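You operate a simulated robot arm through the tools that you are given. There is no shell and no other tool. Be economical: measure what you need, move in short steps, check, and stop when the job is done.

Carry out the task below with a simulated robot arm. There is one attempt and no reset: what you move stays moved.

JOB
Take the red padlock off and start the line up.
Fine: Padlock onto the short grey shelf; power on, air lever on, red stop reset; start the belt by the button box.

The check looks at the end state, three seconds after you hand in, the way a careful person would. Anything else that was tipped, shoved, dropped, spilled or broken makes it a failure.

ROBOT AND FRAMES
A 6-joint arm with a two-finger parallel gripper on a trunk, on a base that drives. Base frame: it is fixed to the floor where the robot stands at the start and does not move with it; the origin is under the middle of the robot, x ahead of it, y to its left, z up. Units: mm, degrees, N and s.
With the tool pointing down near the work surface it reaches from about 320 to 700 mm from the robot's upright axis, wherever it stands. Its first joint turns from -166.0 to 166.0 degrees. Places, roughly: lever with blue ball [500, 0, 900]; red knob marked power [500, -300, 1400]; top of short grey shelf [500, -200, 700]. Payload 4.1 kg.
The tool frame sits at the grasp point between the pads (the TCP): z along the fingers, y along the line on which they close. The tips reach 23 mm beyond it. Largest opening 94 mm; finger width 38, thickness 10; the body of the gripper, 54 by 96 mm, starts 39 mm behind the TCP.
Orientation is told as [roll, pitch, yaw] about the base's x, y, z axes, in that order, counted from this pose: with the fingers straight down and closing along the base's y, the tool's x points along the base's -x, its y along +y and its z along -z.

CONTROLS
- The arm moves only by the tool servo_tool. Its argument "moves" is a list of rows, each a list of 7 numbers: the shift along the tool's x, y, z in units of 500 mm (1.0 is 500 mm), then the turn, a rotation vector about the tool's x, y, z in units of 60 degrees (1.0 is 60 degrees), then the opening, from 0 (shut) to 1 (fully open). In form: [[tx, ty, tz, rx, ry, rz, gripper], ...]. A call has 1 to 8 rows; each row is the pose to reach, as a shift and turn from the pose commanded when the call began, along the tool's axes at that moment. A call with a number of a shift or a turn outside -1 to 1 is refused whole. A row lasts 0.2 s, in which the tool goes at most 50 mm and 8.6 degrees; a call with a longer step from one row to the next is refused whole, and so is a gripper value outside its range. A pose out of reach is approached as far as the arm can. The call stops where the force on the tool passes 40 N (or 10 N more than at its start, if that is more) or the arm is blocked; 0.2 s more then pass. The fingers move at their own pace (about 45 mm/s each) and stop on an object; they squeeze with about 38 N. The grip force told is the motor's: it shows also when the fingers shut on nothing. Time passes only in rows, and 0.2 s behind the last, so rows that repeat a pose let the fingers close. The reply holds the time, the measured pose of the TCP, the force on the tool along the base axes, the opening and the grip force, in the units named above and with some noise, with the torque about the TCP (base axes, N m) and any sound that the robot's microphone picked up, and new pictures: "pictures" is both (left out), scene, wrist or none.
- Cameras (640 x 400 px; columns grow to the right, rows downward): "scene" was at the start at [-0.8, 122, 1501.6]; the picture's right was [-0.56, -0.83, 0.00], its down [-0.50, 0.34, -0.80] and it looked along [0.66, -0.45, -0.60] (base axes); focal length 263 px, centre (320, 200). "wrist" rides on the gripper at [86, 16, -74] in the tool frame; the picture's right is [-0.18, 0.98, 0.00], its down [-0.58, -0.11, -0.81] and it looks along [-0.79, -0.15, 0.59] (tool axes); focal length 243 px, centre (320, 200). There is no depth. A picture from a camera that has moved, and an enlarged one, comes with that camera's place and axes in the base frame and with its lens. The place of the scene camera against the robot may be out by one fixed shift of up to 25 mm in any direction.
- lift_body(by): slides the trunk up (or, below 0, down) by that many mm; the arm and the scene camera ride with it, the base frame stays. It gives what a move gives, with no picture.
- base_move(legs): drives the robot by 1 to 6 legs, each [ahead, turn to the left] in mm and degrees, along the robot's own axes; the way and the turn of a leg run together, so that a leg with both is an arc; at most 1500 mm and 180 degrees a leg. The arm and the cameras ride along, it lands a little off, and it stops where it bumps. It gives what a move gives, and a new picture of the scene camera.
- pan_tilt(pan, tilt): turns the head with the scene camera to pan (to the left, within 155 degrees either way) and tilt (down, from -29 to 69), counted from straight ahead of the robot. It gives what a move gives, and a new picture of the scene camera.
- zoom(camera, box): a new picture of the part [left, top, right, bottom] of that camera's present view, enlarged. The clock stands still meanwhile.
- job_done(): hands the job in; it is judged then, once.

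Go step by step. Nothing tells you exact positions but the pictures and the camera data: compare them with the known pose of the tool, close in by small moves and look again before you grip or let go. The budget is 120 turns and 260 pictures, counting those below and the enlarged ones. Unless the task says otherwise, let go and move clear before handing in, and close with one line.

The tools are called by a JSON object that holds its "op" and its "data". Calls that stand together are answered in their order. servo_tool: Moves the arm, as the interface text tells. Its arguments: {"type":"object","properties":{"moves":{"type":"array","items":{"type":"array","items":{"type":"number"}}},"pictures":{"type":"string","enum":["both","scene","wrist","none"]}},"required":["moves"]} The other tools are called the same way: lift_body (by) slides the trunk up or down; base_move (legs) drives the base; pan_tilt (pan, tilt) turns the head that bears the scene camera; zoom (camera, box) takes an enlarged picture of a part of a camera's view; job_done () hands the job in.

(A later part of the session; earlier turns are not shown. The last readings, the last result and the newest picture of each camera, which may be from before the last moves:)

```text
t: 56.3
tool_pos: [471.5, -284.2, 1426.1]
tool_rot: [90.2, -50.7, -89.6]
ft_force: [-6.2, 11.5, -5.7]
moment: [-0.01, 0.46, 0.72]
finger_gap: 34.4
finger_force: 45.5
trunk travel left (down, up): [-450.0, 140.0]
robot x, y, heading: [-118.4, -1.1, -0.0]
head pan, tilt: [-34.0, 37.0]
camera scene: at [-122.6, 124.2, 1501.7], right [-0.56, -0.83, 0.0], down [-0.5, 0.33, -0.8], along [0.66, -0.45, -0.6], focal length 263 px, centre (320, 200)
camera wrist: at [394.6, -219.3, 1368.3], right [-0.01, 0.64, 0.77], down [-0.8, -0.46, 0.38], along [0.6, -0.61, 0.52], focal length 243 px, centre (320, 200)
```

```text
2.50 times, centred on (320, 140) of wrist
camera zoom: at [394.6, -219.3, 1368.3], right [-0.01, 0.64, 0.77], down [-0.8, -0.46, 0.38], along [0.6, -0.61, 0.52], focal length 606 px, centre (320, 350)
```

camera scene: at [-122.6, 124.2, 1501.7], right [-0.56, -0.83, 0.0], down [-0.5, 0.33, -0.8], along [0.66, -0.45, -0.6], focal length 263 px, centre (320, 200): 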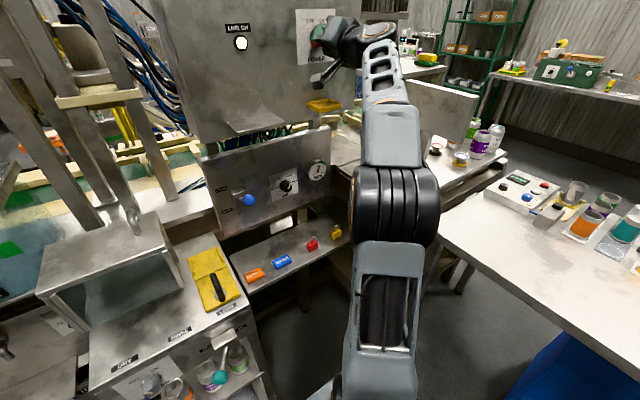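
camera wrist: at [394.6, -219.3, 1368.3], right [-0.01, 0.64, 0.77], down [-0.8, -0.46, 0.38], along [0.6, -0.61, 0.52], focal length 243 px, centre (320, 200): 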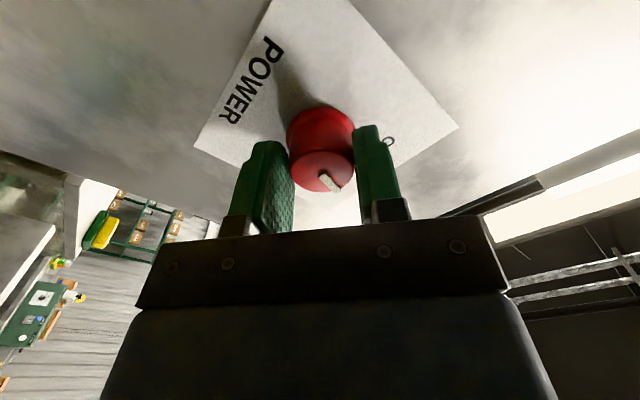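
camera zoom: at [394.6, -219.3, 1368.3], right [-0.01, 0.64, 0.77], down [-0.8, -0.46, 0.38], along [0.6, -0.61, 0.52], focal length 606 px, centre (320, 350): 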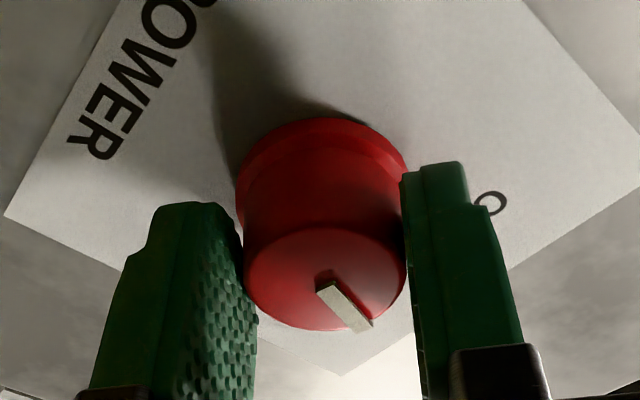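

The LINE ON lamp is lit. Releasing and backing off.

{"op": "servo_tool", "data": {"moves": [[0, 0, 0, 0, 0, 0, 1], [0, 0, 0, 0, 0, 0, 1], [0, 0, 0, 0, 0, 0, 1], [0, 0, -0.1, 0, 0, 0, 1], [0, 0, -0.2, 0, 0, -0.11, 1], [0, 0, -0.28, 0, 0, -0.22, 1], [0, 0, -0.36, 0, 0, -0.33, 1], [0, 0, -0.36, 0, 0, -0.33, 1]], "pictures": "scene"}}

{"op": "zoom", "data": {"camera": "scene", "box": [200, 0, 360, 100]}}

{"op": "zoom", "data": {"camera": "scene", "box": [460, 140, 620, 240]}}

{"op": "zoom", "data": {"camera": "scene", "box": [220, 200, 360, 300]}}

```text
t: 58.1
tool_pos: [294.1, -287.4, 1426.9]
tool_rot: [90.5, -70.7, -90.2]
ft_force: [-0.4, 0.0, 0.0]
moment: [0.03, -0.02, 0.0]
finger_gap: 93.8
finger_force: 0.1
trunk travel left (down, up): [-450.0, 140.0]
robot x, y, heading: [-121.3, 0.9, 0.1]
head pan, tilt: [-34.0, 37.0]
camera scene: at [-122.0, 122.1, 1501.8], right [-0.56, -0.83, 0.0], down [-0.5, 0.34, -0.8], along [0.66, -0.45, -0.6], focal length 263 px, centre (320, 200)
```

scene: 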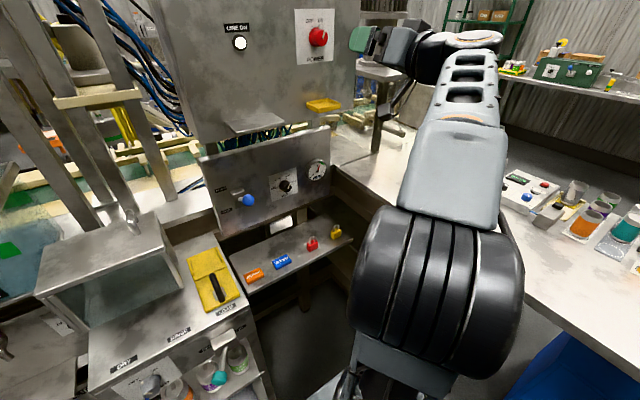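

```text
4.00 times, centred on (280, 50) of scene
camera zoom: at [-122.0, 122.1, 1501.8], right [-0.56, -0.83, 0.0], down [-0.5, 0.34, -0.8], along [0.66, -0.45, -0.6], focal length 1050 px, centre (480, 800)
```

zoom: 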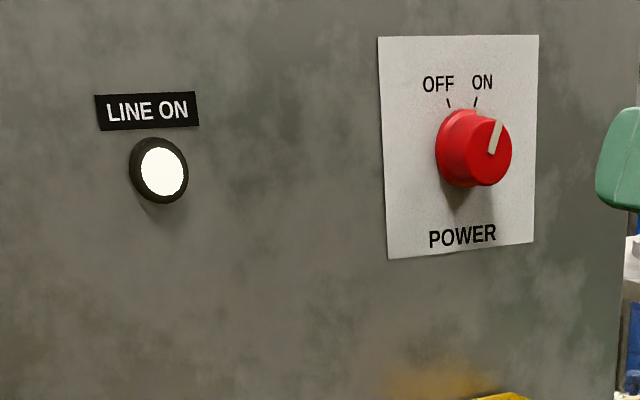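

```text
4.00 times, centred on (540, 190) of scene
camera zoom: at [-122.0, 122.1, 1501.8], right [-0.56, -0.83, 0.0], down [-0.5, 0.34, -0.8], along [0.66, -0.45, -0.6], focal length 1050 px, centre (-560, 240)
```

zoom: 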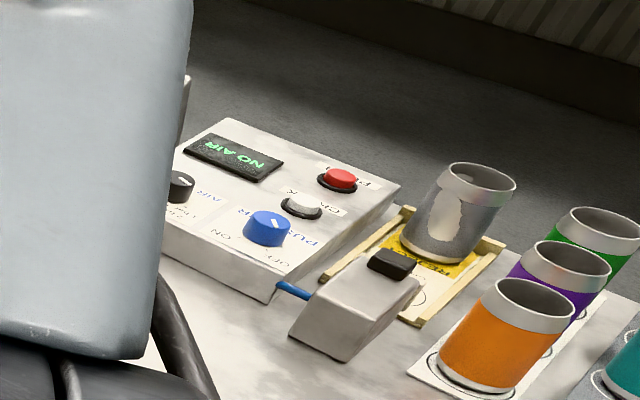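

```text
4.00 times, centred on (290, 250) of scene
camera zoom: at [-122.0, 122.1, 1501.8], right [-0.56, -0.83, 0.0], down [-0.5, 0.34, -0.8], along [0.66, -0.45, -0.6], focal length 1050 px, centre (440, 0)
```

zoom: 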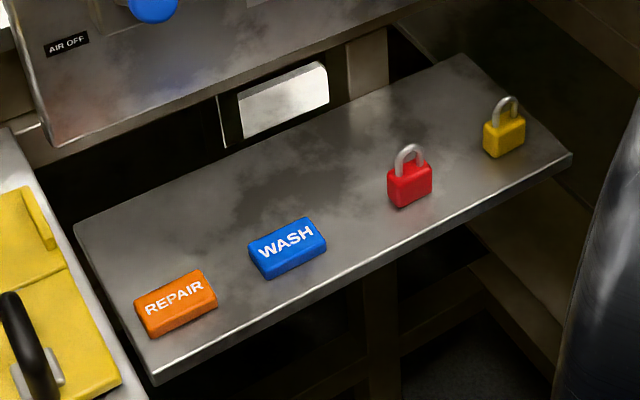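

The padlock, power and air are all done. Now I'll locate the pedestal button box, from this new base position, for parallax.

{"op": "pan_tilt", "data": {"pan": 40, "tilt": 10}}

{"op": "zoom", "data": {"camera": "scene", "box": [240, 90, 400, 250]}}

{"op": "pan_tilt", "data": {"pan": 75, "tilt": 20}}

```text
t: 59.5
tool_pos: [295.1, -287.4, 1427.7]
tool_rot: [90.4, -70.5, -90.2]
ft_force: [-0.3, 0.4, -0.3]
moment: [0.0, 0.03, 0.01]
finger_gap: 94.2
finger_force: 0.0
trunk travel left (down, up): [-450.0, 140.0]
robot x, y, heading: [-119.5, 1.1, 0.0]
head pan, tilt: [40.0, 10.0]
camera scene: at [-122.5, 230.4, 1545.0], right [0.64, -0.77, 0.0], down [-0.13, -0.11, -0.98], along [0.75, 0.63, -0.17], focal length 263 px, centre (320, 200)
```

scene: 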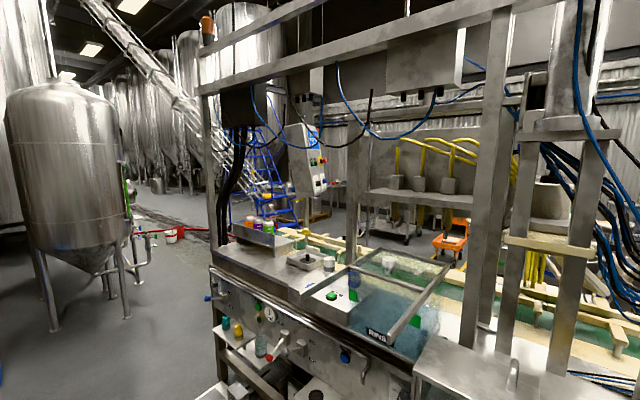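

```text
2.50 times, centred on (320, 170) of scene
camera zoom: at [-122.5, 230.4, 1545.0], right [0.64, -0.77, 0.0], down [-0.13, -0.11, -0.98], along [0.75, 0.63, -0.17], focal length 656 px, centre (320, 275)
```

zoom: 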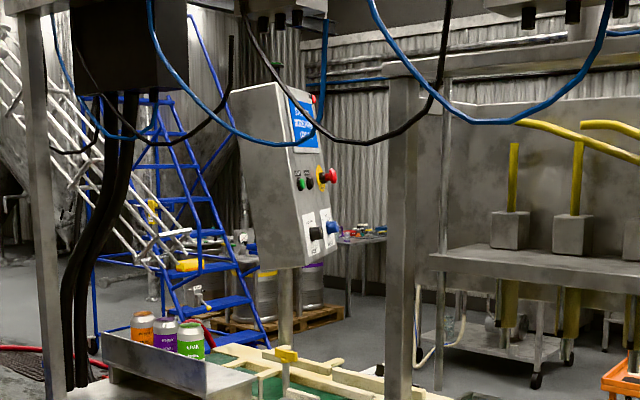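

```text
t: 60.5
tool_pos: [293.3, -287.8, 1426.4]
tool_rot: [90.3, -70.6, -90.1]
ft_force: [-0.4, 0.9, 0.4]
moment: [0.01, 0.0, -0.02]
finger_gap: 94.0
finger_force: 0.0
trunk travel left (down, up): [-450.0, 140.0]
robot x, y, heading: [-120.8, 0.6, -0.3]
head pan, tilt: [75.0, 20.0]
camera scene: at [-169.6, 260.6, 1528.8], right [0.97, -0.26, 0.0], down [-0.09, -0.33, -0.94], along [0.24, 0.91, -0.34], focal length 263 px, centre (320, 200)
```

scene: 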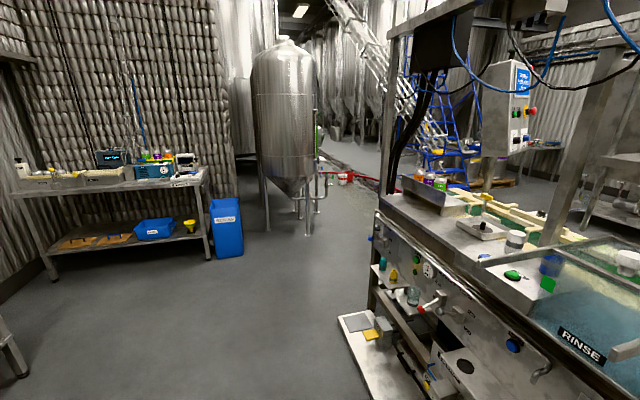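

The panel's screen is now lit. I'll zoom in on it and then drive: back 200, turn left 90°, and ahead along the open floor.

{"op": "zoom", "data": {"camera": "scene", "box": [440, 40, 600, 200]}}

{"op": "base_move", "data": {"legs": [[-200, 0], [0, 90], [1100, 0]]}}

{"op": "pan_tilt", "data": {"pan": -50, "tilt": 20}}

```text
2.50 times, centred on (520, 120) of scene
camera zoom: at [-169.6, 260.6, 1528.8], right [0.97, -0.26, 0.0], down [-0.09, -0.33, -0.94], along [0.24, 0.91, -0.34], focal length 656 px, centre (-180, 400)
```

zoom: 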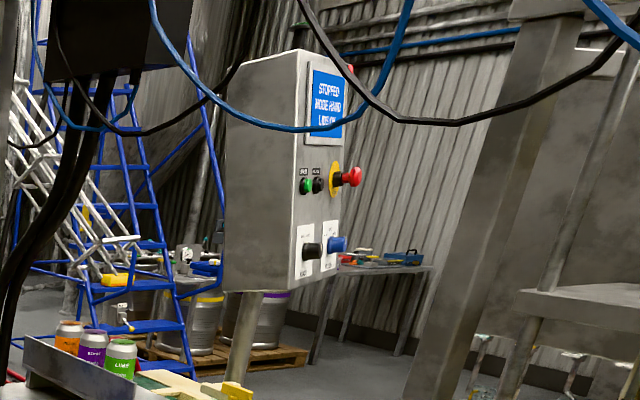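

```text
t: 71.2
tool_pos: [-22.8, 1528.2, 1426.7]
tool_rot: [90.5, -70.4, -0.5]
ft_force: [0.1, -0.1, -0.3]
moment: [0.0, -0.02, -0.02]
finger_gap: 93.8
finger_force: 0.1
trunk travel left (down, up): [-450.0, 140.0]
robot x, y, heading: [-314.8, 1115.9, 89.6]
head pan, tilt: [75.0, 20.0]
camera scene: at [-582.8, 1085.7, 1528.8], right [0.27, 0.96, 0.0], down [0.33, -0.09, -0.94], along [-0.91, 0.25, -0.34], focal length 263 px, centre (320, 200)
```

scene: 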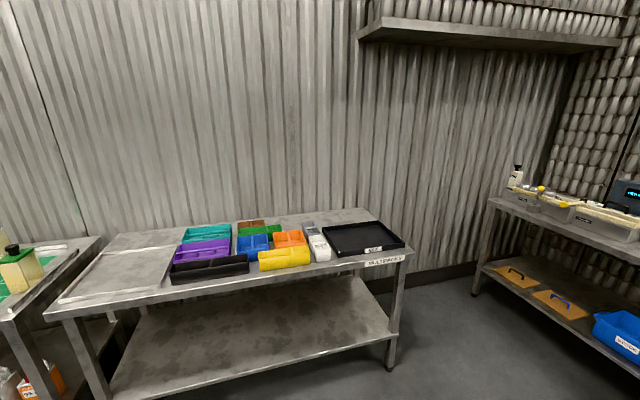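

```text
t: 73.3
tool_pos: [-22.8, 1529.0, 1426.5]
tool_rot: [90.4, -70.5, -0.5]
ft_force: [0.2, 0.1, 0.8]
moment: [-0.02, 0.02, 0.02]
finger_gap: 94.1
finger_force: 0.0
trunk travel left (down, up): [-450.0, 140.0]
robot x, y, heading: [-314.0, 1111.7, 89.4]
head pan, tilt: [-50.0, 20.0]
camera scene: at [-421.3, 1120.2, 1528.8], right [0.64, -0.77, 0.0], down [-0.26, -0.22, -0.94], along [0.72, 0.6, -0.34], focal length 263 px, centre (320, 200)
```

scene: 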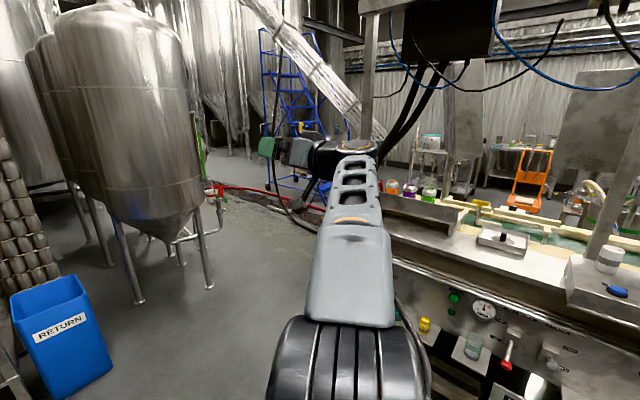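

{"op": "zoom", "data": {"camera": "scene", "box": [360, 20, 640, 200]}}

{"op": "pan_tilt", "data": {"pan": -75, "tilt": 30}}

{"op": "pan_tilt", "data": {"pan": -25, "tilt": 35}}

```text
2.22 times, centred on (500, 110) of scene
camera zoom: at [-421.3, 1120.2, 1528.8], right [0.64, -0.77, 0.0], down [-0.26, -0.22, -0.94], along [0.72, 0.6, -0.34], focal length 584 px, centre (-80, 400)
```

zoom: 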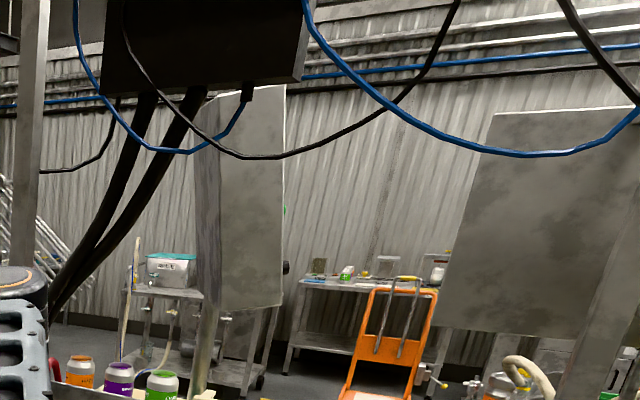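

```text
t: 74.2
tool_pos: [-22.6, 1528.4, 1426.7]
tool_rot: [90.3, -70.5, -0.5]
ft_force: [1.0, 0.1, 0.7]
moment: [-0.01, 0.01, -0.01]
finger_gap: 93.9
finger_force: 0.1
trunk travel left (down, up): [-450.0, 140.0]
robot x, y, heading: [-317.1, 1116.1, 89.7]
head pan, tilt: [-75.0, 30.0]
camera scene: at [-405.5, 1083.7, 1512.7], right [0.25, -0.97, 0.0], down [-0.48, -0.13, -0.87], along [0.84, 0.22, -0.5], focal length 263 px, centre (320, 200)
```

scene: 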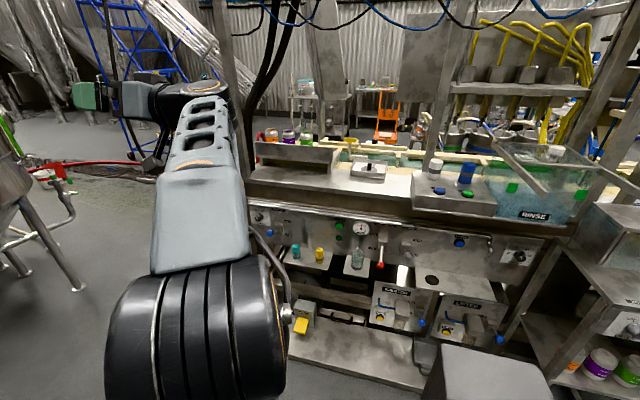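

```text
t: 75.4
tool_pos: [-22.8, 1527.8, 1427.2]
tool_rot: [90.4, -70.5, -0.6]
ft_force: [-0.5, 0.1, 0.6]
moment: [-0.01, -0.01, -0.02]
finger_gap: 94.0
finger_force: 0.0
trunk travel left (down, up): [-450.0, 140.0]
robot x, y, heading: [-314.0, 1112.4, 89.5]
head pan, tilt: [-25.0, 35.0]
camera scene: at [-455.2, 1140.3, 1504.9], right [0.9, -0.43, 0.0], down [-0.25, -0.52, -0.82], along [0.35, 0.74, -0.57], focal length 263 px, centre (320, 200)
```

scene: 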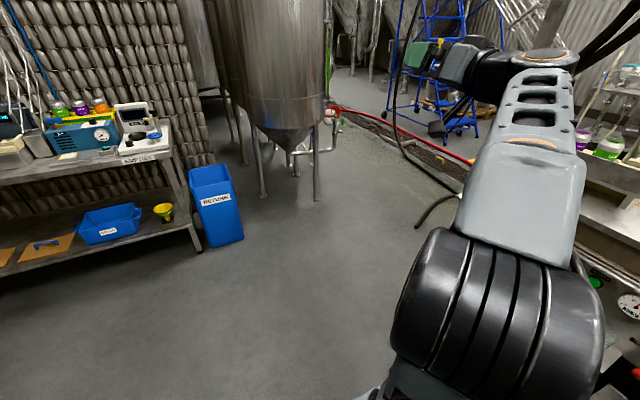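

The pedestal stands beyond the belt at about (1440, 1500) and faces -y, so I must drive round the left end of the line. I'll advance along the bench and look.

{"op": "base_move", "data": {"legs": [[1000, 0]]}}

{"op": "pan_tilt", "data": {"pan": -90, "tilt": 30}}

{"op": "pan_tilt", "data": {"pan": -60, "tilt": 35}}

```text
t: 80.5
tool_pos: [-28.0, 2527.6, 1427.7]
tool_rot: [90.3, -70.5, 0.3]
ft_force: [0.3, 0.5, -0.1]
moment: [-0.01, 0.04, 0.0]
finger_gap: 94.1
finger_force: 0.0
trunk travel left (down, up): [-450.0, 140.0]
robot x, y, heading: [-313.7, 2113.8, 90.3]
head pan, tilt: [-25.0, 35.0]
camera scene: at [-455.1, 2134.5, 1504.9], right [0.91, -0.42, 0.0], down [-0.24, -0.52, -0.82], along [0.34, 0.74, -0.57], focal length 263 px, centre (320, 200)
```

scene: 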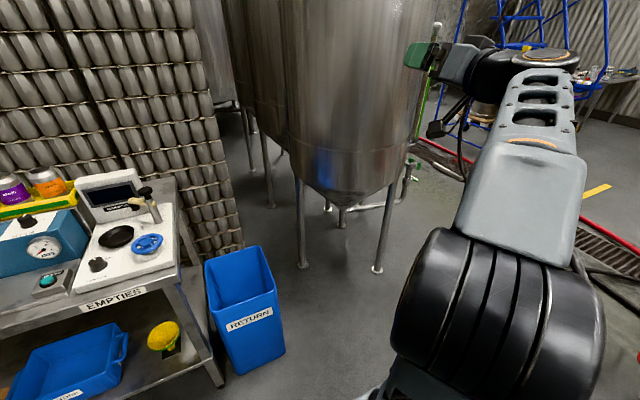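

```text
t: 81.9
tool_pos: [-27.3, 2528.1, 1426.9]
tool_rot: [90.4, -70.5, 0.2]
ft_force: [-0.1, -0.3, -0.4]
moment: [0.0, 0.01, -0.03]
finger_gap: 94.0
finger_force: 0.0
trunk travel left (down, up): [-450.0, 140.0]
robot x, y, heading: [-312.3, 2113.2, 90.4]
head pan, tilt: [-90.0, 30.0]
camera scene: at [-401.3, 2055.1, 1512.7], right [0.01, -1.0, 0.0], down [-0.5, 0.0, -0.87], along [0.87, 0.01, -0.5], focal length 263 px, centre (320, 200)
```

scene: 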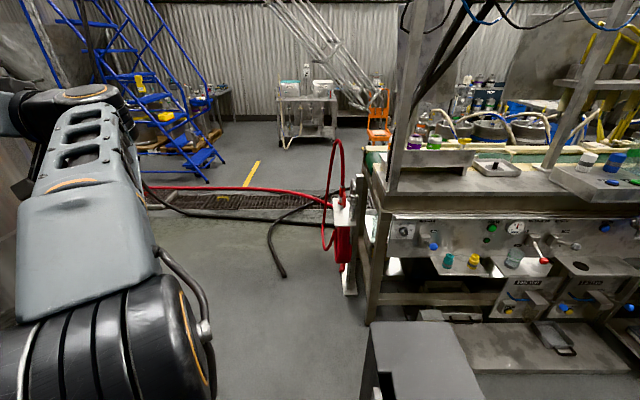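

```text
t: 82.8
tool_pos: [-29.4, 2527.7, 1427.0]
tool_rot: [90.4, -70.5, 0.3]
ft_force: [0.3, 0.3, -0.4]
moment: [0.0, 0.0, 0.02]
finger_gap: 94.1
finger_force: 0.0
trunk travel left (down, up): [-450.0, 140.0]
robot x, y, heading: [-311.9, 2112.6, 90.5]
head pan, tilt: [-60.0, 35.0]
camera scene: at [-415.8, 2098.9, 1504.9], right [0.51, -0.86, 0.0], down [-0.49, -0.29, -0.82], along [0.71, 0.41, -0.57], focal length 263 px, centre (320, 200)
```

scene: 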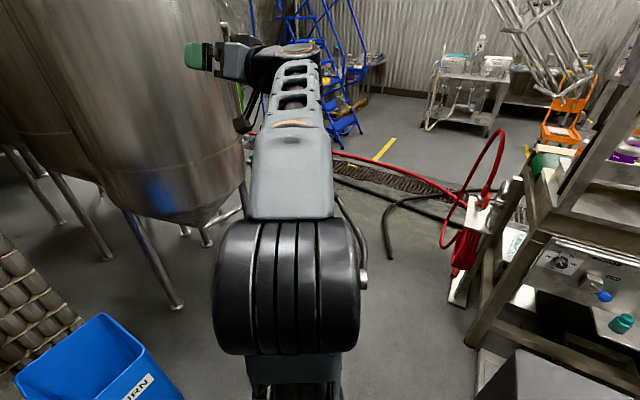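

The floor on the left has a red and a black hose running from the reel at the bench end, but it's otherwise open. I'll move to a spot facing +x beyond the bench end to see the far side.

{"op": "base_move", "data": {"legs": [[0, -45], [600, 0], [0, -45]]}}

{"op": "pan_tilt", "data": {"pan": 0, "tilt": 25}}

{"op": "pan_tilt", "data": {"pan": -40, "tilt": 25}}

```text
t: 90.4
tool_pos: [533.6, 2262.2, 1427.2]
tool_rot: [90.4, -70.5, -89.3]
ft_force: [0.2, 0.4, -0.1]
moment: [-0.01, -0.01, -0.02]
finger_gap: 93.8
finger_force: 0.0
trunk travel left (down, up): [-450.0, 140.0]
robot x, y, heading: [112.3, 2541.8, 0.9]
head pan, tilt: [-60.0, 35.0]
camera scene: at [83.7, 2637.5, 1504.9], right [-0.86, -0.51, 0.0], down [-0.29, 0.49, -0.82], along [0.42, -0.7, -0.57], focal length 263 px, centre (320, 200)
```

scene: 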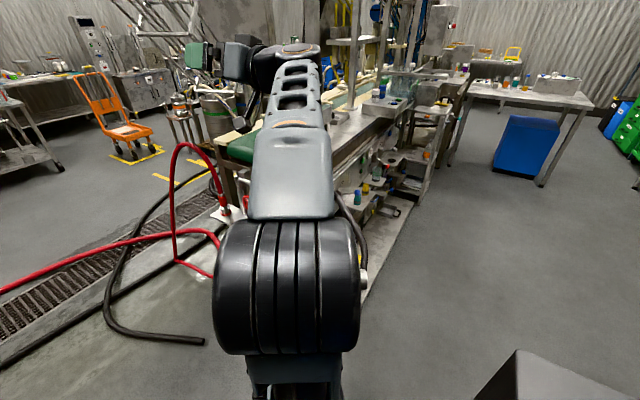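

```text
t: 91.7
tool_pos: [532.1, 2261.1, 1426.4]
tool_rot: [90.3, -70.5, -89.2]
ft_force: [-0.2, -0.5, 0.1]
moment: [0.02, 0.01, 0.0]
finger_gap: 93.9
finger_force: 0.2
trunk travel left (down, up): [-450.0, 140.0]
robot x, y, heading: [112.8, 2543.6, 0.6]
head pan, tilt: [0.0, 25.0]
camera scene: at [130.6, 2714.5, 1520.7], right [0.01, -1.0, 0.0], down [-0.42, -0.01, -0.91], along [0.91, 0.01, -0.42], focal length 263 px, centre (320, 200)
```

scene: 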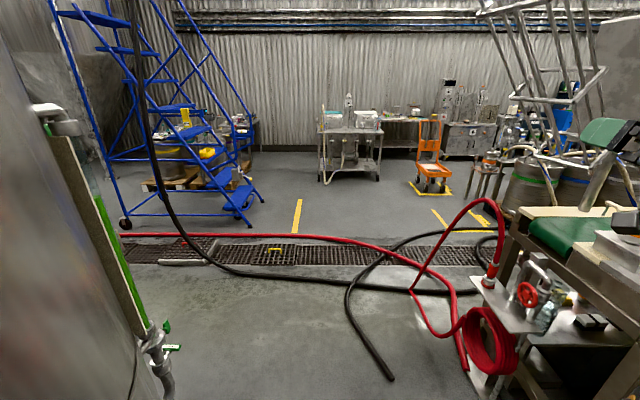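

```text
t: 92.8
tool_pos: [532.4, 2261.8, 1426.5]
tool_rot: [90.4, -70.5, -89.2]
ft_force: [-0.1, -0.3, 0.5]
moment: [0.02, 0.01, 0.01]
finger_gap: 94.2
finger_force: 0.0
trunk travel left (down, up): [-450.0, 140.0]
robot x, y, heading: [112.3, 2542.8, 1.1]
head pan, tilt: [-40.0, 25.0]
camera scene: at [110.0, 2655.1, 1520.7], right [-0.63, -0.78, 0.0], down [-0.33, 0.27, -0.91], along [0.7, -0.57, -0.42], focal length 263 px, centre (320, 200)
```

scene: 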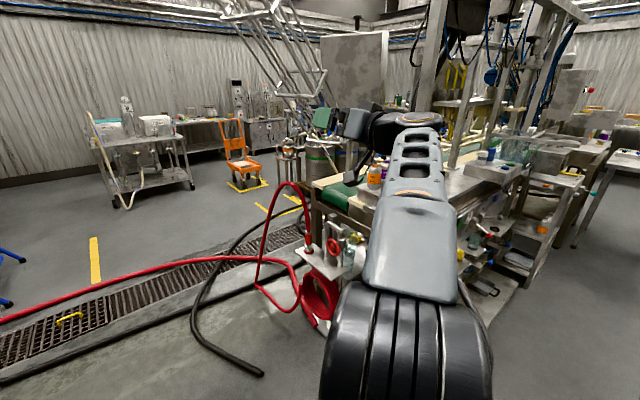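

{"op": "zoom", "data": {"camera": "scene", "box": [260, 10, 480, 180]}}

{"op": "zoom", "data": {"camera": "scene", "box": [180, 170, 400, 340]}}

```text
2.35 times, centred on (370, 95) of scene
camera zoom: at [110.0, 2655.1, 1520.7], right [-0.63, -0.78, 0.0], down [-0.33, 0.27, -0.91], along [0.7, -0.57, -0.42], focal length 618 px, centre (202, 447)
```

zoom: 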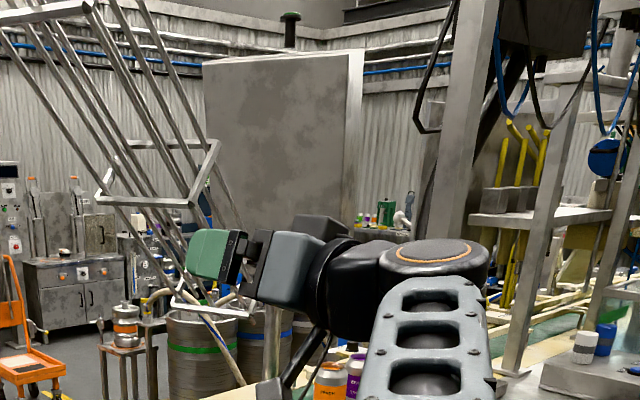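

```text
2.35 times, centred on (290, 255) of scene
camera zoom: at [110.0, 2655.1, 1520.7], right [-0.63, -0.78, 0.0], down [-0.33, 0.27, -0.91], along [0.7, -0.57, -0.42], focal length 618 px, centre (391, 71)
```

zoom: 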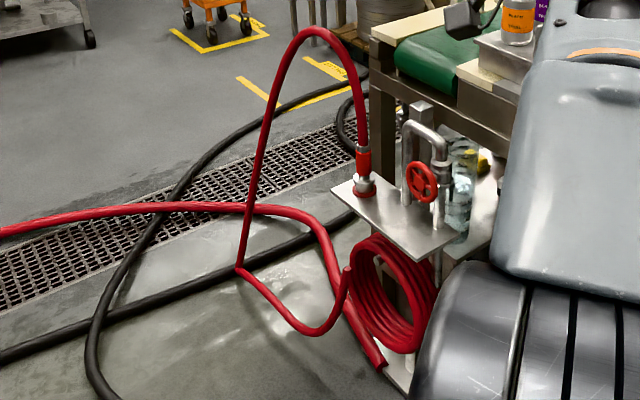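

The pedestal's back is visible at about (1290, 1450). The only way round on this side crosses the hoses lying flat on the floor, so I'll advance to just before them first.

{"op": "base_move", "data": {"legs": [[0, 6], [1100, -6]]}}

{"op": "pan_tilt", "data": {"pan": 0, "tilt": 50}}

{"op": "pan_tilt", "data": {"pan": -75, "tilt": 25}}

```text
t: 99.0
tool_pos: [1632.7, 2321.2, 1425.7]
tool_rot: [90.5, -70.5, -90.2]
ft_force: [-0.7, -0.1, 0.3]
moment: [0.01, 0.02, 0.0]
finger_gap: 94.2
finger_force: 0.1
trunk travel left (down, up): [-450.0, 140.0]
robot x, y, heading: [1218.4, 2610.0, 0.1]
head pan, tilt: [-40.0, 25.0]
camera scene: at [1217.2, 2720.9, 1520.7], right [-0.64, -0.77, 0.0], down [-0.32, 0.27, -0.91], along [0.69, -0.58, -0.42], focal length 263 px, centre (320, 200)
```

scene: 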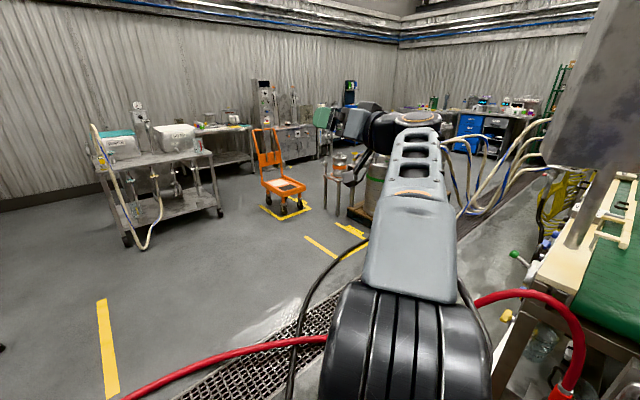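

```text
t: 100.0
tool_pos: [1635.2, 2320.4, 1425.4]
tool_rot: [90.4, -70.4, -90.1]
ft_force: [0.8, 0.6, -1.0]
moment: [0.02, -0.01, -0.01]
finger_gap: 94.1
finger_force: 0.2
trunk travel left (down, up): [-450.0, 140.0]
robot x, y, heading: [1221.2, 2612.0, -0.2]
head pan, tilt: [0.0, 50.0]
camera scene: at [1223.6, 2780.0, 1483.2], right [0.0, -1.0, 0.0], down [-0.77, 0.0, -0.64], along [0.64, 0.0, -0.77], focal length 263 px, centre (320, 200)
```

scene: 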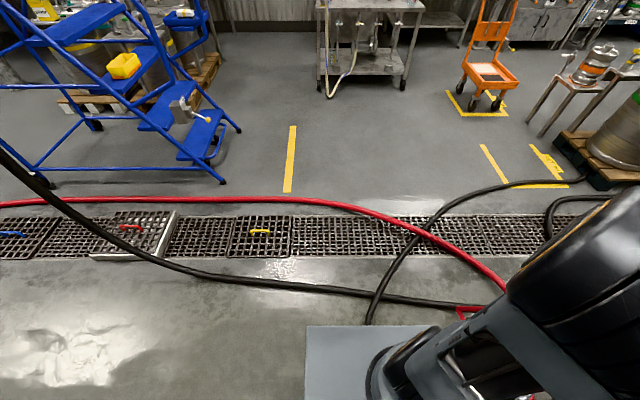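

```text
t: 101.5
tool_pos: [1634.1, 2320.8, 1426.7]
tool_rot: [90.3, -70.5, -90.2]
ft_force: [0.9, 0.0, 1.0]
moment: [0.03, -0.01, -0.01]
finger_gap: 94.1
finger_force: 0.1
trunk travel left (down, up): [-450.0, 140.0]
robot x, y, heading: [1217.7, 2609.5, 0.1]
head pan, tilt: [-75.0, 25.0]
camera scene: at [1170.4, 2691.2, 1520.6], right [-0.97, -0.26, 0.0], down [-0.11, 0.41, -0.91], along [0.23, -0.88, -0.42], focal length 263 px, centre (320, 200)
```

scene: 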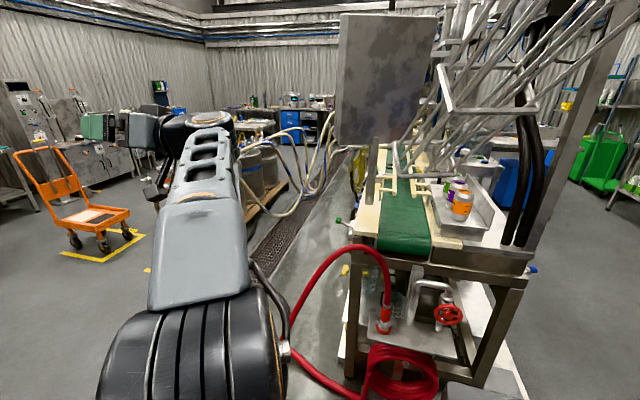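

I'm already over the loose black hose end with no bump. The far aisle (x about 1500–2500) is open, so I'll go ahead across the hoses to x about 1900 and then turn left, so I can back down the aisle.

{"op": "base_move", "data": {"legs": [[680, 0]]}}

{"op": "pan_tilt", "data": {"pan": -95, "tilt": 35}}

```text
t: 105.2
tool_pos: [2313.4, 2317.5, 1427.1]
tool_rot: [90.4, -70.6, -90.3]
ft_force: [-0.2, -0.3, 0.4]
moment: [0.01, -0.03, -0.01]
finger_gap: 94.0
finger_force: 0.0
trunk travel left (down, up): [-450.0, 140.0]
robot x, y, heading: [1893.5, 2607.4, -0.3]
head pan, tilt: [-75.0, 25.0]
camera scene: at [1850.3, 2689.5, 1520.7], right [-0.97, -0.25, 0.0], down [-0.11, 0.41, -0.91], along [0.23, -0.88, -0.42], focal length 263 px, centre (320, 200)
```

scene: 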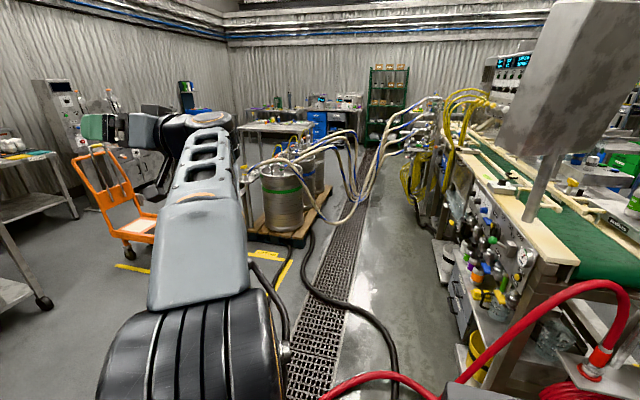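

```text
t: 106.1
tool_pos: [2312.9, 2319.1, 1428.3]
tool_rot: [90.5, -70.6, -90.4]
ft_force: [0.2, 0.0, 0.1]
moment: [0.01, -0.02, 0.03]
finger_gap: 94.0
finger_force: 0.0
trunk travel left (down, up): [-450.0, 140.0]
robot x, y, heading: [1899.5, 2606.7, -0.2]
head pan, tilt: [-95.0, 35.0]
camera scene: at [1818.7, 2690.8, 1504.9], right [-1.0, 0.09, 0.0], down [0.05, 0.57, -0.82], along [-0.07, -0.82, -0.57], focal length 263 px, centre (320, 200)
```

scene: 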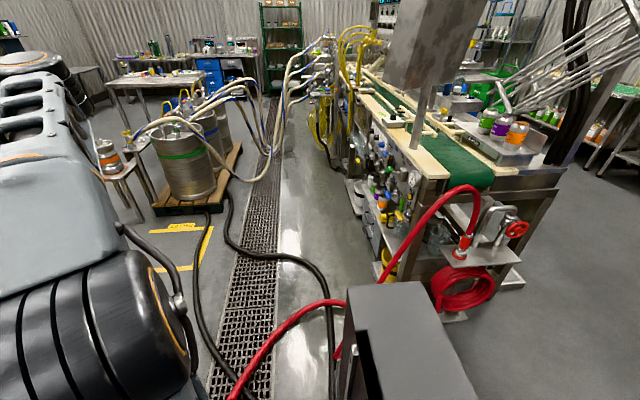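

No bump. The box post stands on the line's far edge at about (1210, 1350), and its face looks to -y. I'll turn left and back down the aisle part of the way.

{"op": "base_move", "data": {"legs": [[0, 87], [-1100, 0]]}}

{"op": "pan_tilt", "data": {"pan": 95, "tilt": 15}}

{"op": "pan_tilt", "data": {"pan": 150, "tilt": 40}}

```text
t: 115.4
tool_pos: [2148.0, 1915.6, 1426.9]
tool_rot: [90.4, -70.5, -3.3]
ft_force: [-0.7, -0.4, -0.1]
moment: [0.04, 0.0, 0.0]
finger_gap: 93.9
finger_force: 0.1
trunk travel left (down, up): [-450.0, 140.0]
robot x, y, heading: [1839.6, 1519.8, 87.1]
head pan, tilt: [-95.0, 35.0]
camera scene: at [1743.3, 1457.4, 1504.9], right [-0.14, -0.99, 0.0], down [-0.57, 0.08, -0.82], along [0.81, -0.12, -0.57], focal length 263 px, centre (320, 200)
```

scene: 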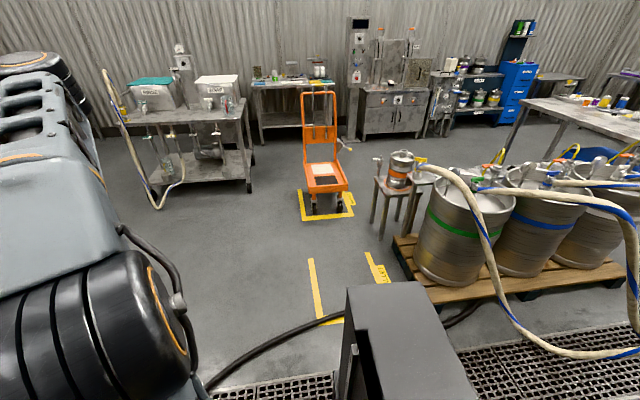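

```text
t: 118.2
tool_pos: [2148.9, 1914.3, 1426.6]
tool_rot: [90.4, -70.5, -3.2]
ft_force: [-0.6, -0.6, 0.8]
moment: [-0.01, 0.0, 0.0]
finger_gap: 94.0
finger_force: 0.2
trunk travel left (down, up): [-450.0, 140.0]
robot x, y, heading: [1841.2, 1518.3, 86.9]
head pan, tilt: [95.0, 15.0]
camera scene: at [1562.8, 1467.1, 1536.9], right [-0.03, 1.0, 0.0], down [0.26, 0.01, -0.97], along [-0.97, -0.03, -0.26], focal length 263 px, centre (320, 200)
```

scene: 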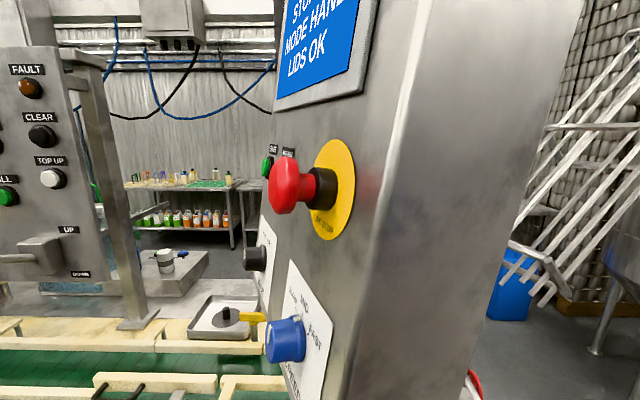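

```text
t: 119.4
tool_pos: [2148.7, 1914.1, 1426.5]
tool_rot: [90.4, -70.4, -3.3]
ft_force: [-0.5, 1.1, -0.5]
moment: [-0.04, 0.01, 0.01]
finger_gap: 93.8
finger_force: 0.1
trunk travel left (down, up): [-450.0, 140.0]
robot x, y, heading: [1841.9, 1515.4, 86.7]
head pan, tilt: [150.0, 40.0]
camera scene: at [1609.5, 1398.9, 1497.4], right [-0.84, 0.55, 0.0], down [0.35, 0.54, -0.77], along [-0.42, -0.64, -0.64], focal length 263 px, centre (320, 200)
```

scene: 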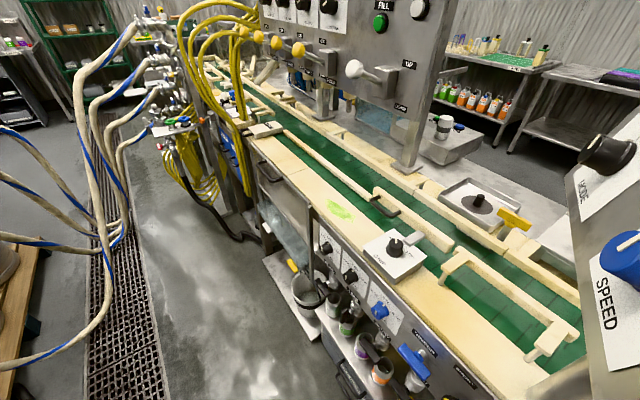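

The screen reads STOPPED / MODE HAND / LIDS OK. The red stop's head is at about (1353, 1432, 1490) on a face looking to -y. I'll back another 500 mm so the arm faces it.

{"op": "base_move", "data": {"legs": [[-500, 0]]}}

{"op": "pan_tilt", "data": {"pan": 45, "tilt": 10}}

{"op": "zoom", "data": {"camera": "scene", "box": [160, 80, 480, 280]}}

```text
t: 122.4
tool_pos: [2121.4, 1413.8, 1425.9]
tool_rot: [90.4, -70.5, -3.8]
ft_force: [-0.1, 0.8, 0.5]
moment: [0.01, 0.01, 0.03]
finger_gap: 94.0
finger_force: 0.1
trunk travel left (down, up): [-450.0, 140.0]
robot x, y, heading: [1807.7, 1018.4, 86.4]
head pan, tilt: [150.0, 40.0]
camera scene: at [1578.5, 902.4, 1497.3], right [-0.83, 0.55, 0.0], down [0.36, 0.53, -0.77], along [-0.42, -0.64, -0.64], focal length 263 px, centre (320, 200)
```

scene: 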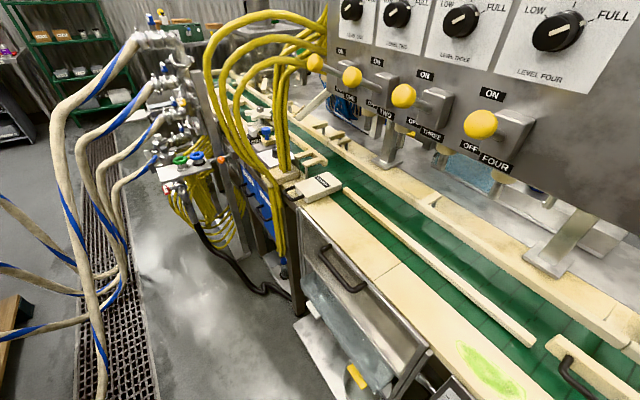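

```text
t: 124.2
tool_pos: [2121.5, 1414.1, 1427.3]
tool_rot: [90.4, -70.5, -3.7]
ft_force: [0.6, 0.5, -1.5]
moment: [0.04, 0.03, 0.02]
finger_gap: 94.1
finger_force: 0.1
trunk travel left (down, up): [-450.0, 140.0]
robot x, y, heading: [1812.0, 1016.5, 86.2]
head pan, tilt: [45.0, 10.0]
camera scene: at [1564.3, 1043.1, 1545.0], right [0.75, 0.66, 0.0], down [0.11, -0.13, -0.98], along [-0.65, 0.74, -0.17], focal length 263 px, centre (320, 200)
```

scene: 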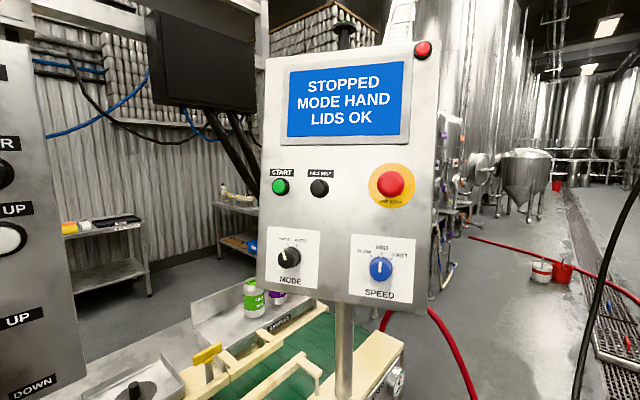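

```text
2.00 times, centred on (320, 180) of scene
camera zoom: at [1564.3, 1043.1, 1545.0], right [0.75, 0.66, 0.0], down [0.11, -0.13, -0.98], along [-0.65, 0.74, -0.17], focal length 525 px, centre (320, 240)
```

zoom: 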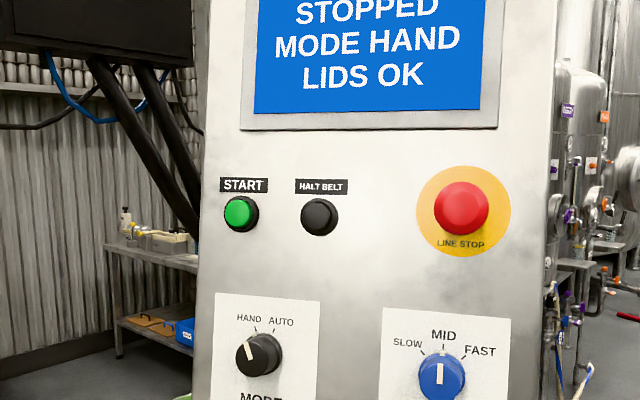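

The panel has START, HALT BELT, LINE STOP (red mushroom), MODE and SPEED. I'll zoom on the mushroom.

{"op": "zoom", "data": {"camera": "scene", "box": [355, 150, 435, 220]}}

{"op": "zoom", "data": {"camera": "scene", "box": [255, 150, 345, 220]}}

```text
5.71 times, centred on (395, 185) of scene
camera zoom: at [1564.3, 1043.1, 1545.0], right [0.75, 0.66, 0.0], down [0.11, -0.13, -0.98], along [-0.65, 0.74, -0.17], focal length 1500 px, centre (-109, 286)
```

zoom: 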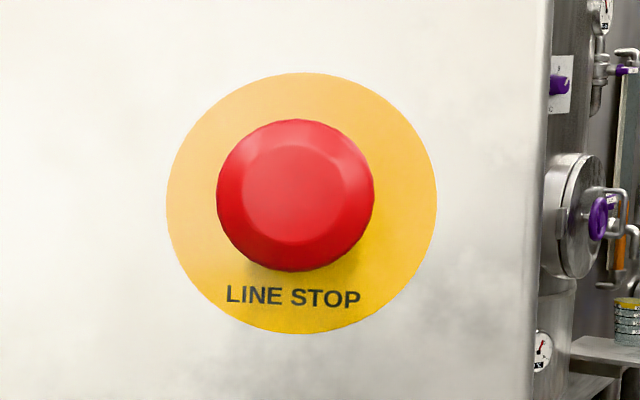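

```text
5.71 times, centred on (300, 185) of scene
camera zoom: at [1564.3, 1043.1, 1545.0], right [0.75, 0.66, 0.0], down [0.11, -0.13, -0.98], along [-0.65, 0.74, -0.17], focal length 1500 px, centre (434, 286)
```

zoom: 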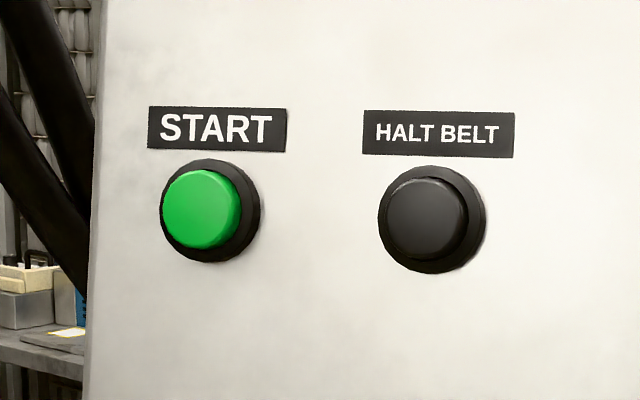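

The panel normal points at about -64° yaw with a slight lean-back, so the tool should point at about 116°. I'll turn the base 30° left to align with the panel.

{"op": "base_move", "data": {"legs": [[0, 30]]}}

{"op": "pan_tilt", "data": {"pan": 20, "tilt": 15}}

```text
t: 126.0
tool_pos: [1886.9, 1516.3, 1425.7]
tool_rot: [90.4, -70.5, 25.8]
ft_force: [0.0, -0.9, 0.1]
moment: [0.01, 0.0, 0.0]
finger_gap: 94.0
finger_force: 0.1
trunk travel left (down, up): [-450.0, 140.0]
robot x, y, heading: [1807.7, 1016.9, 115.7]
head pan, tilt: [45.0, 10.0]
camera scene: at [1583.9, 926.8, 1545.0], right [0.33, 0.94, 0.0], down [0.16, -0.06, -0.98], along [-0.93, 0.32, -0.17], focal length 263 px, centre (320, 200)
```

scene: 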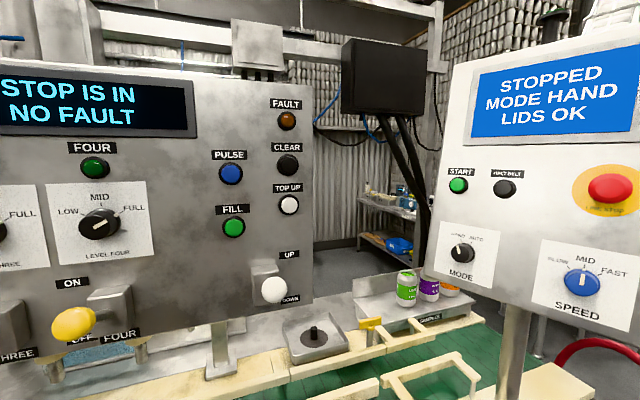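

```text
t: 126.9
tool_pos: [1887.6, 1516.0, 1427.4]
tool_rot: [90.4, -70.5, 25.6]
ft_force: [0.7, 0.0, 0.8]
moment: [0.0, 0.01, 0.02]
finger_gap: 94.1
finger_force: 0.1
trunk travel left (down, up): [-450.0, 140.0]
robot x, y, heading: [1804.2, 1017.8, 115.5]
head pan, tilt: [20.0, 15.0]
camera scene: at [1604.9, 961.3, 1536.9], right [0.7, 0.72, 0.0], down [0.19, -0.18, -0.97], along [-0.69, 0.67, -0.26], focal length 263 px, centre (320, 200)
```

scene: 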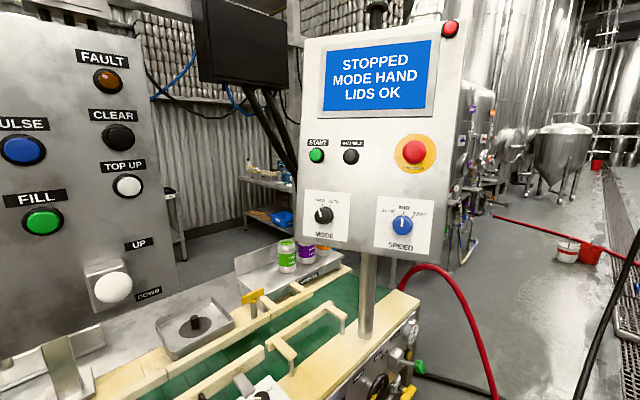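

The filler display says "STOP IS IN", so the red stop is pressed in. I'll bring the arm across in front of the panel, in steps.

{"op": "servo_tool", "data": {"moves": [[0, 0, 0.09, 0, 0, -0.11, 1], [0, 0, 0.19, 0, 0, -0.22, 1], [0.02, 0.09, 0.19, 0, 0, -0.333, 1], [0.04, 0.18, 0.19, 0, 0, -0.333, 1], [0.06, 0.27, 0.19, 0, 0, -0.333, 1], [0.08, 0.36, 0.19, 0, 0, -0.333, 1], [0.101, 0.453, 0.19, 0, 0, -0.333, 1]]}}

```text
t: 128.5
tool_pos: [1638.5, 1502.5, 1453.7]
tool_rot: [-114.8, -89.5, -129.1]
ft_force: [-0.5, -0.5, -0.1]
moment: [-0.02, 0.02, -0.03]
finger_gap: 94.0
finger_force: 0.1
trunk travel left (down, up): [-450.0, 140.0]
robot x, y, heading: [1810.1, 1021.5, 115.7]
head pan, tilt: [20.0, 15.0]
camera scene: at [1604.7, 961.2, 1536.8], right [0.7, 0.72, 0.0], down [0.19, -0.18, -0.97], along [-0.69, 0.67, -0.26], focal length 263 px, centre (320, 200)
camera wrist: at [1655.6, 1427.9, 1366.4], right [-0.88, -0.43, 0.18], down [0.45, -0.68, 0.58], along [-0.13, 0.59, 0.8], focal length 243 px, centre (320, 200)
```

scene: 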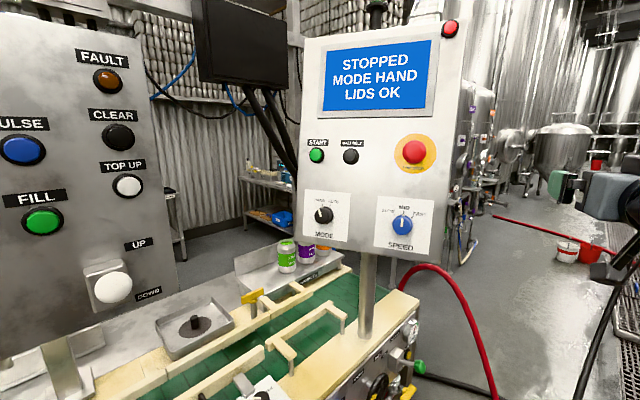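
wrist: 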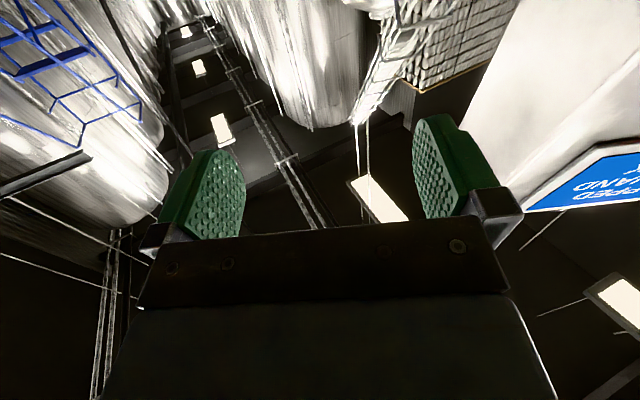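

{"op": "servo_tool", "data": {"moves": [[-0.01, 0.09, 0, 0, 0, 0, 1], [-0.02, 0.18, 0, 0, 0, 0, 1], [-0.03, 0.27, -0.01, 0, 0, 0, 1], [-0.04, 0.36, -0.03, 0, 0, 0, 1], [-0.05, 0.45, -0.05, 0, 0, 0, 1], [-0.06, 0.53, -0.07, 0, 0, 0, 1], [-0.06, 0.53, -0.07, 0, 0, 0, 1]]}}

```text
t: 130.1
tool_pos: [1415.2, 1352.5, 1481.3]
tool_rot: [-111.2, -89.4, -132.8]
ft_force: [0.6, 0.0, -0.5]
moment: [-0.01, -0.01, 0.01]
finger_gap: 93.9
finger_force: 0.1
trunk travel left (down, up): [-450.0, 140.0]
robot x, y, heading: [1807.6, 1015.7, 115.8]
head pan, tilt: [20.0, 15.0]
camera scene: at [1604.7, 961.2, 1536.9], right [0.7, 0.72, 0.0], down [0.19, -0.18, -0.97], along [-0.69, 0.67, -0.26], focal length 263 px, centre (320, 200)
camera wrist: at [1432.5, 1278.0, 1393.0], right [-0.88, -0.43, 0.18], down [0.45, -0.68, 0.58], along [-0.13, 0.59, 0.8], focal length 243 px, centre (320, 200)
```

scene: 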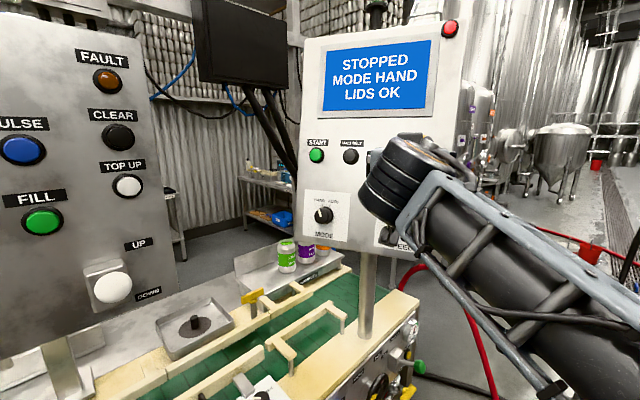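
wrist: 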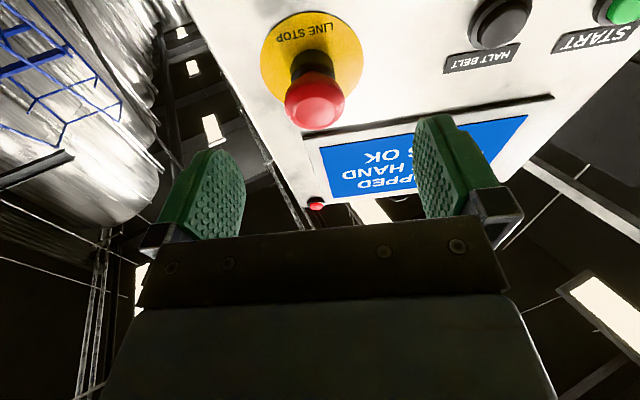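

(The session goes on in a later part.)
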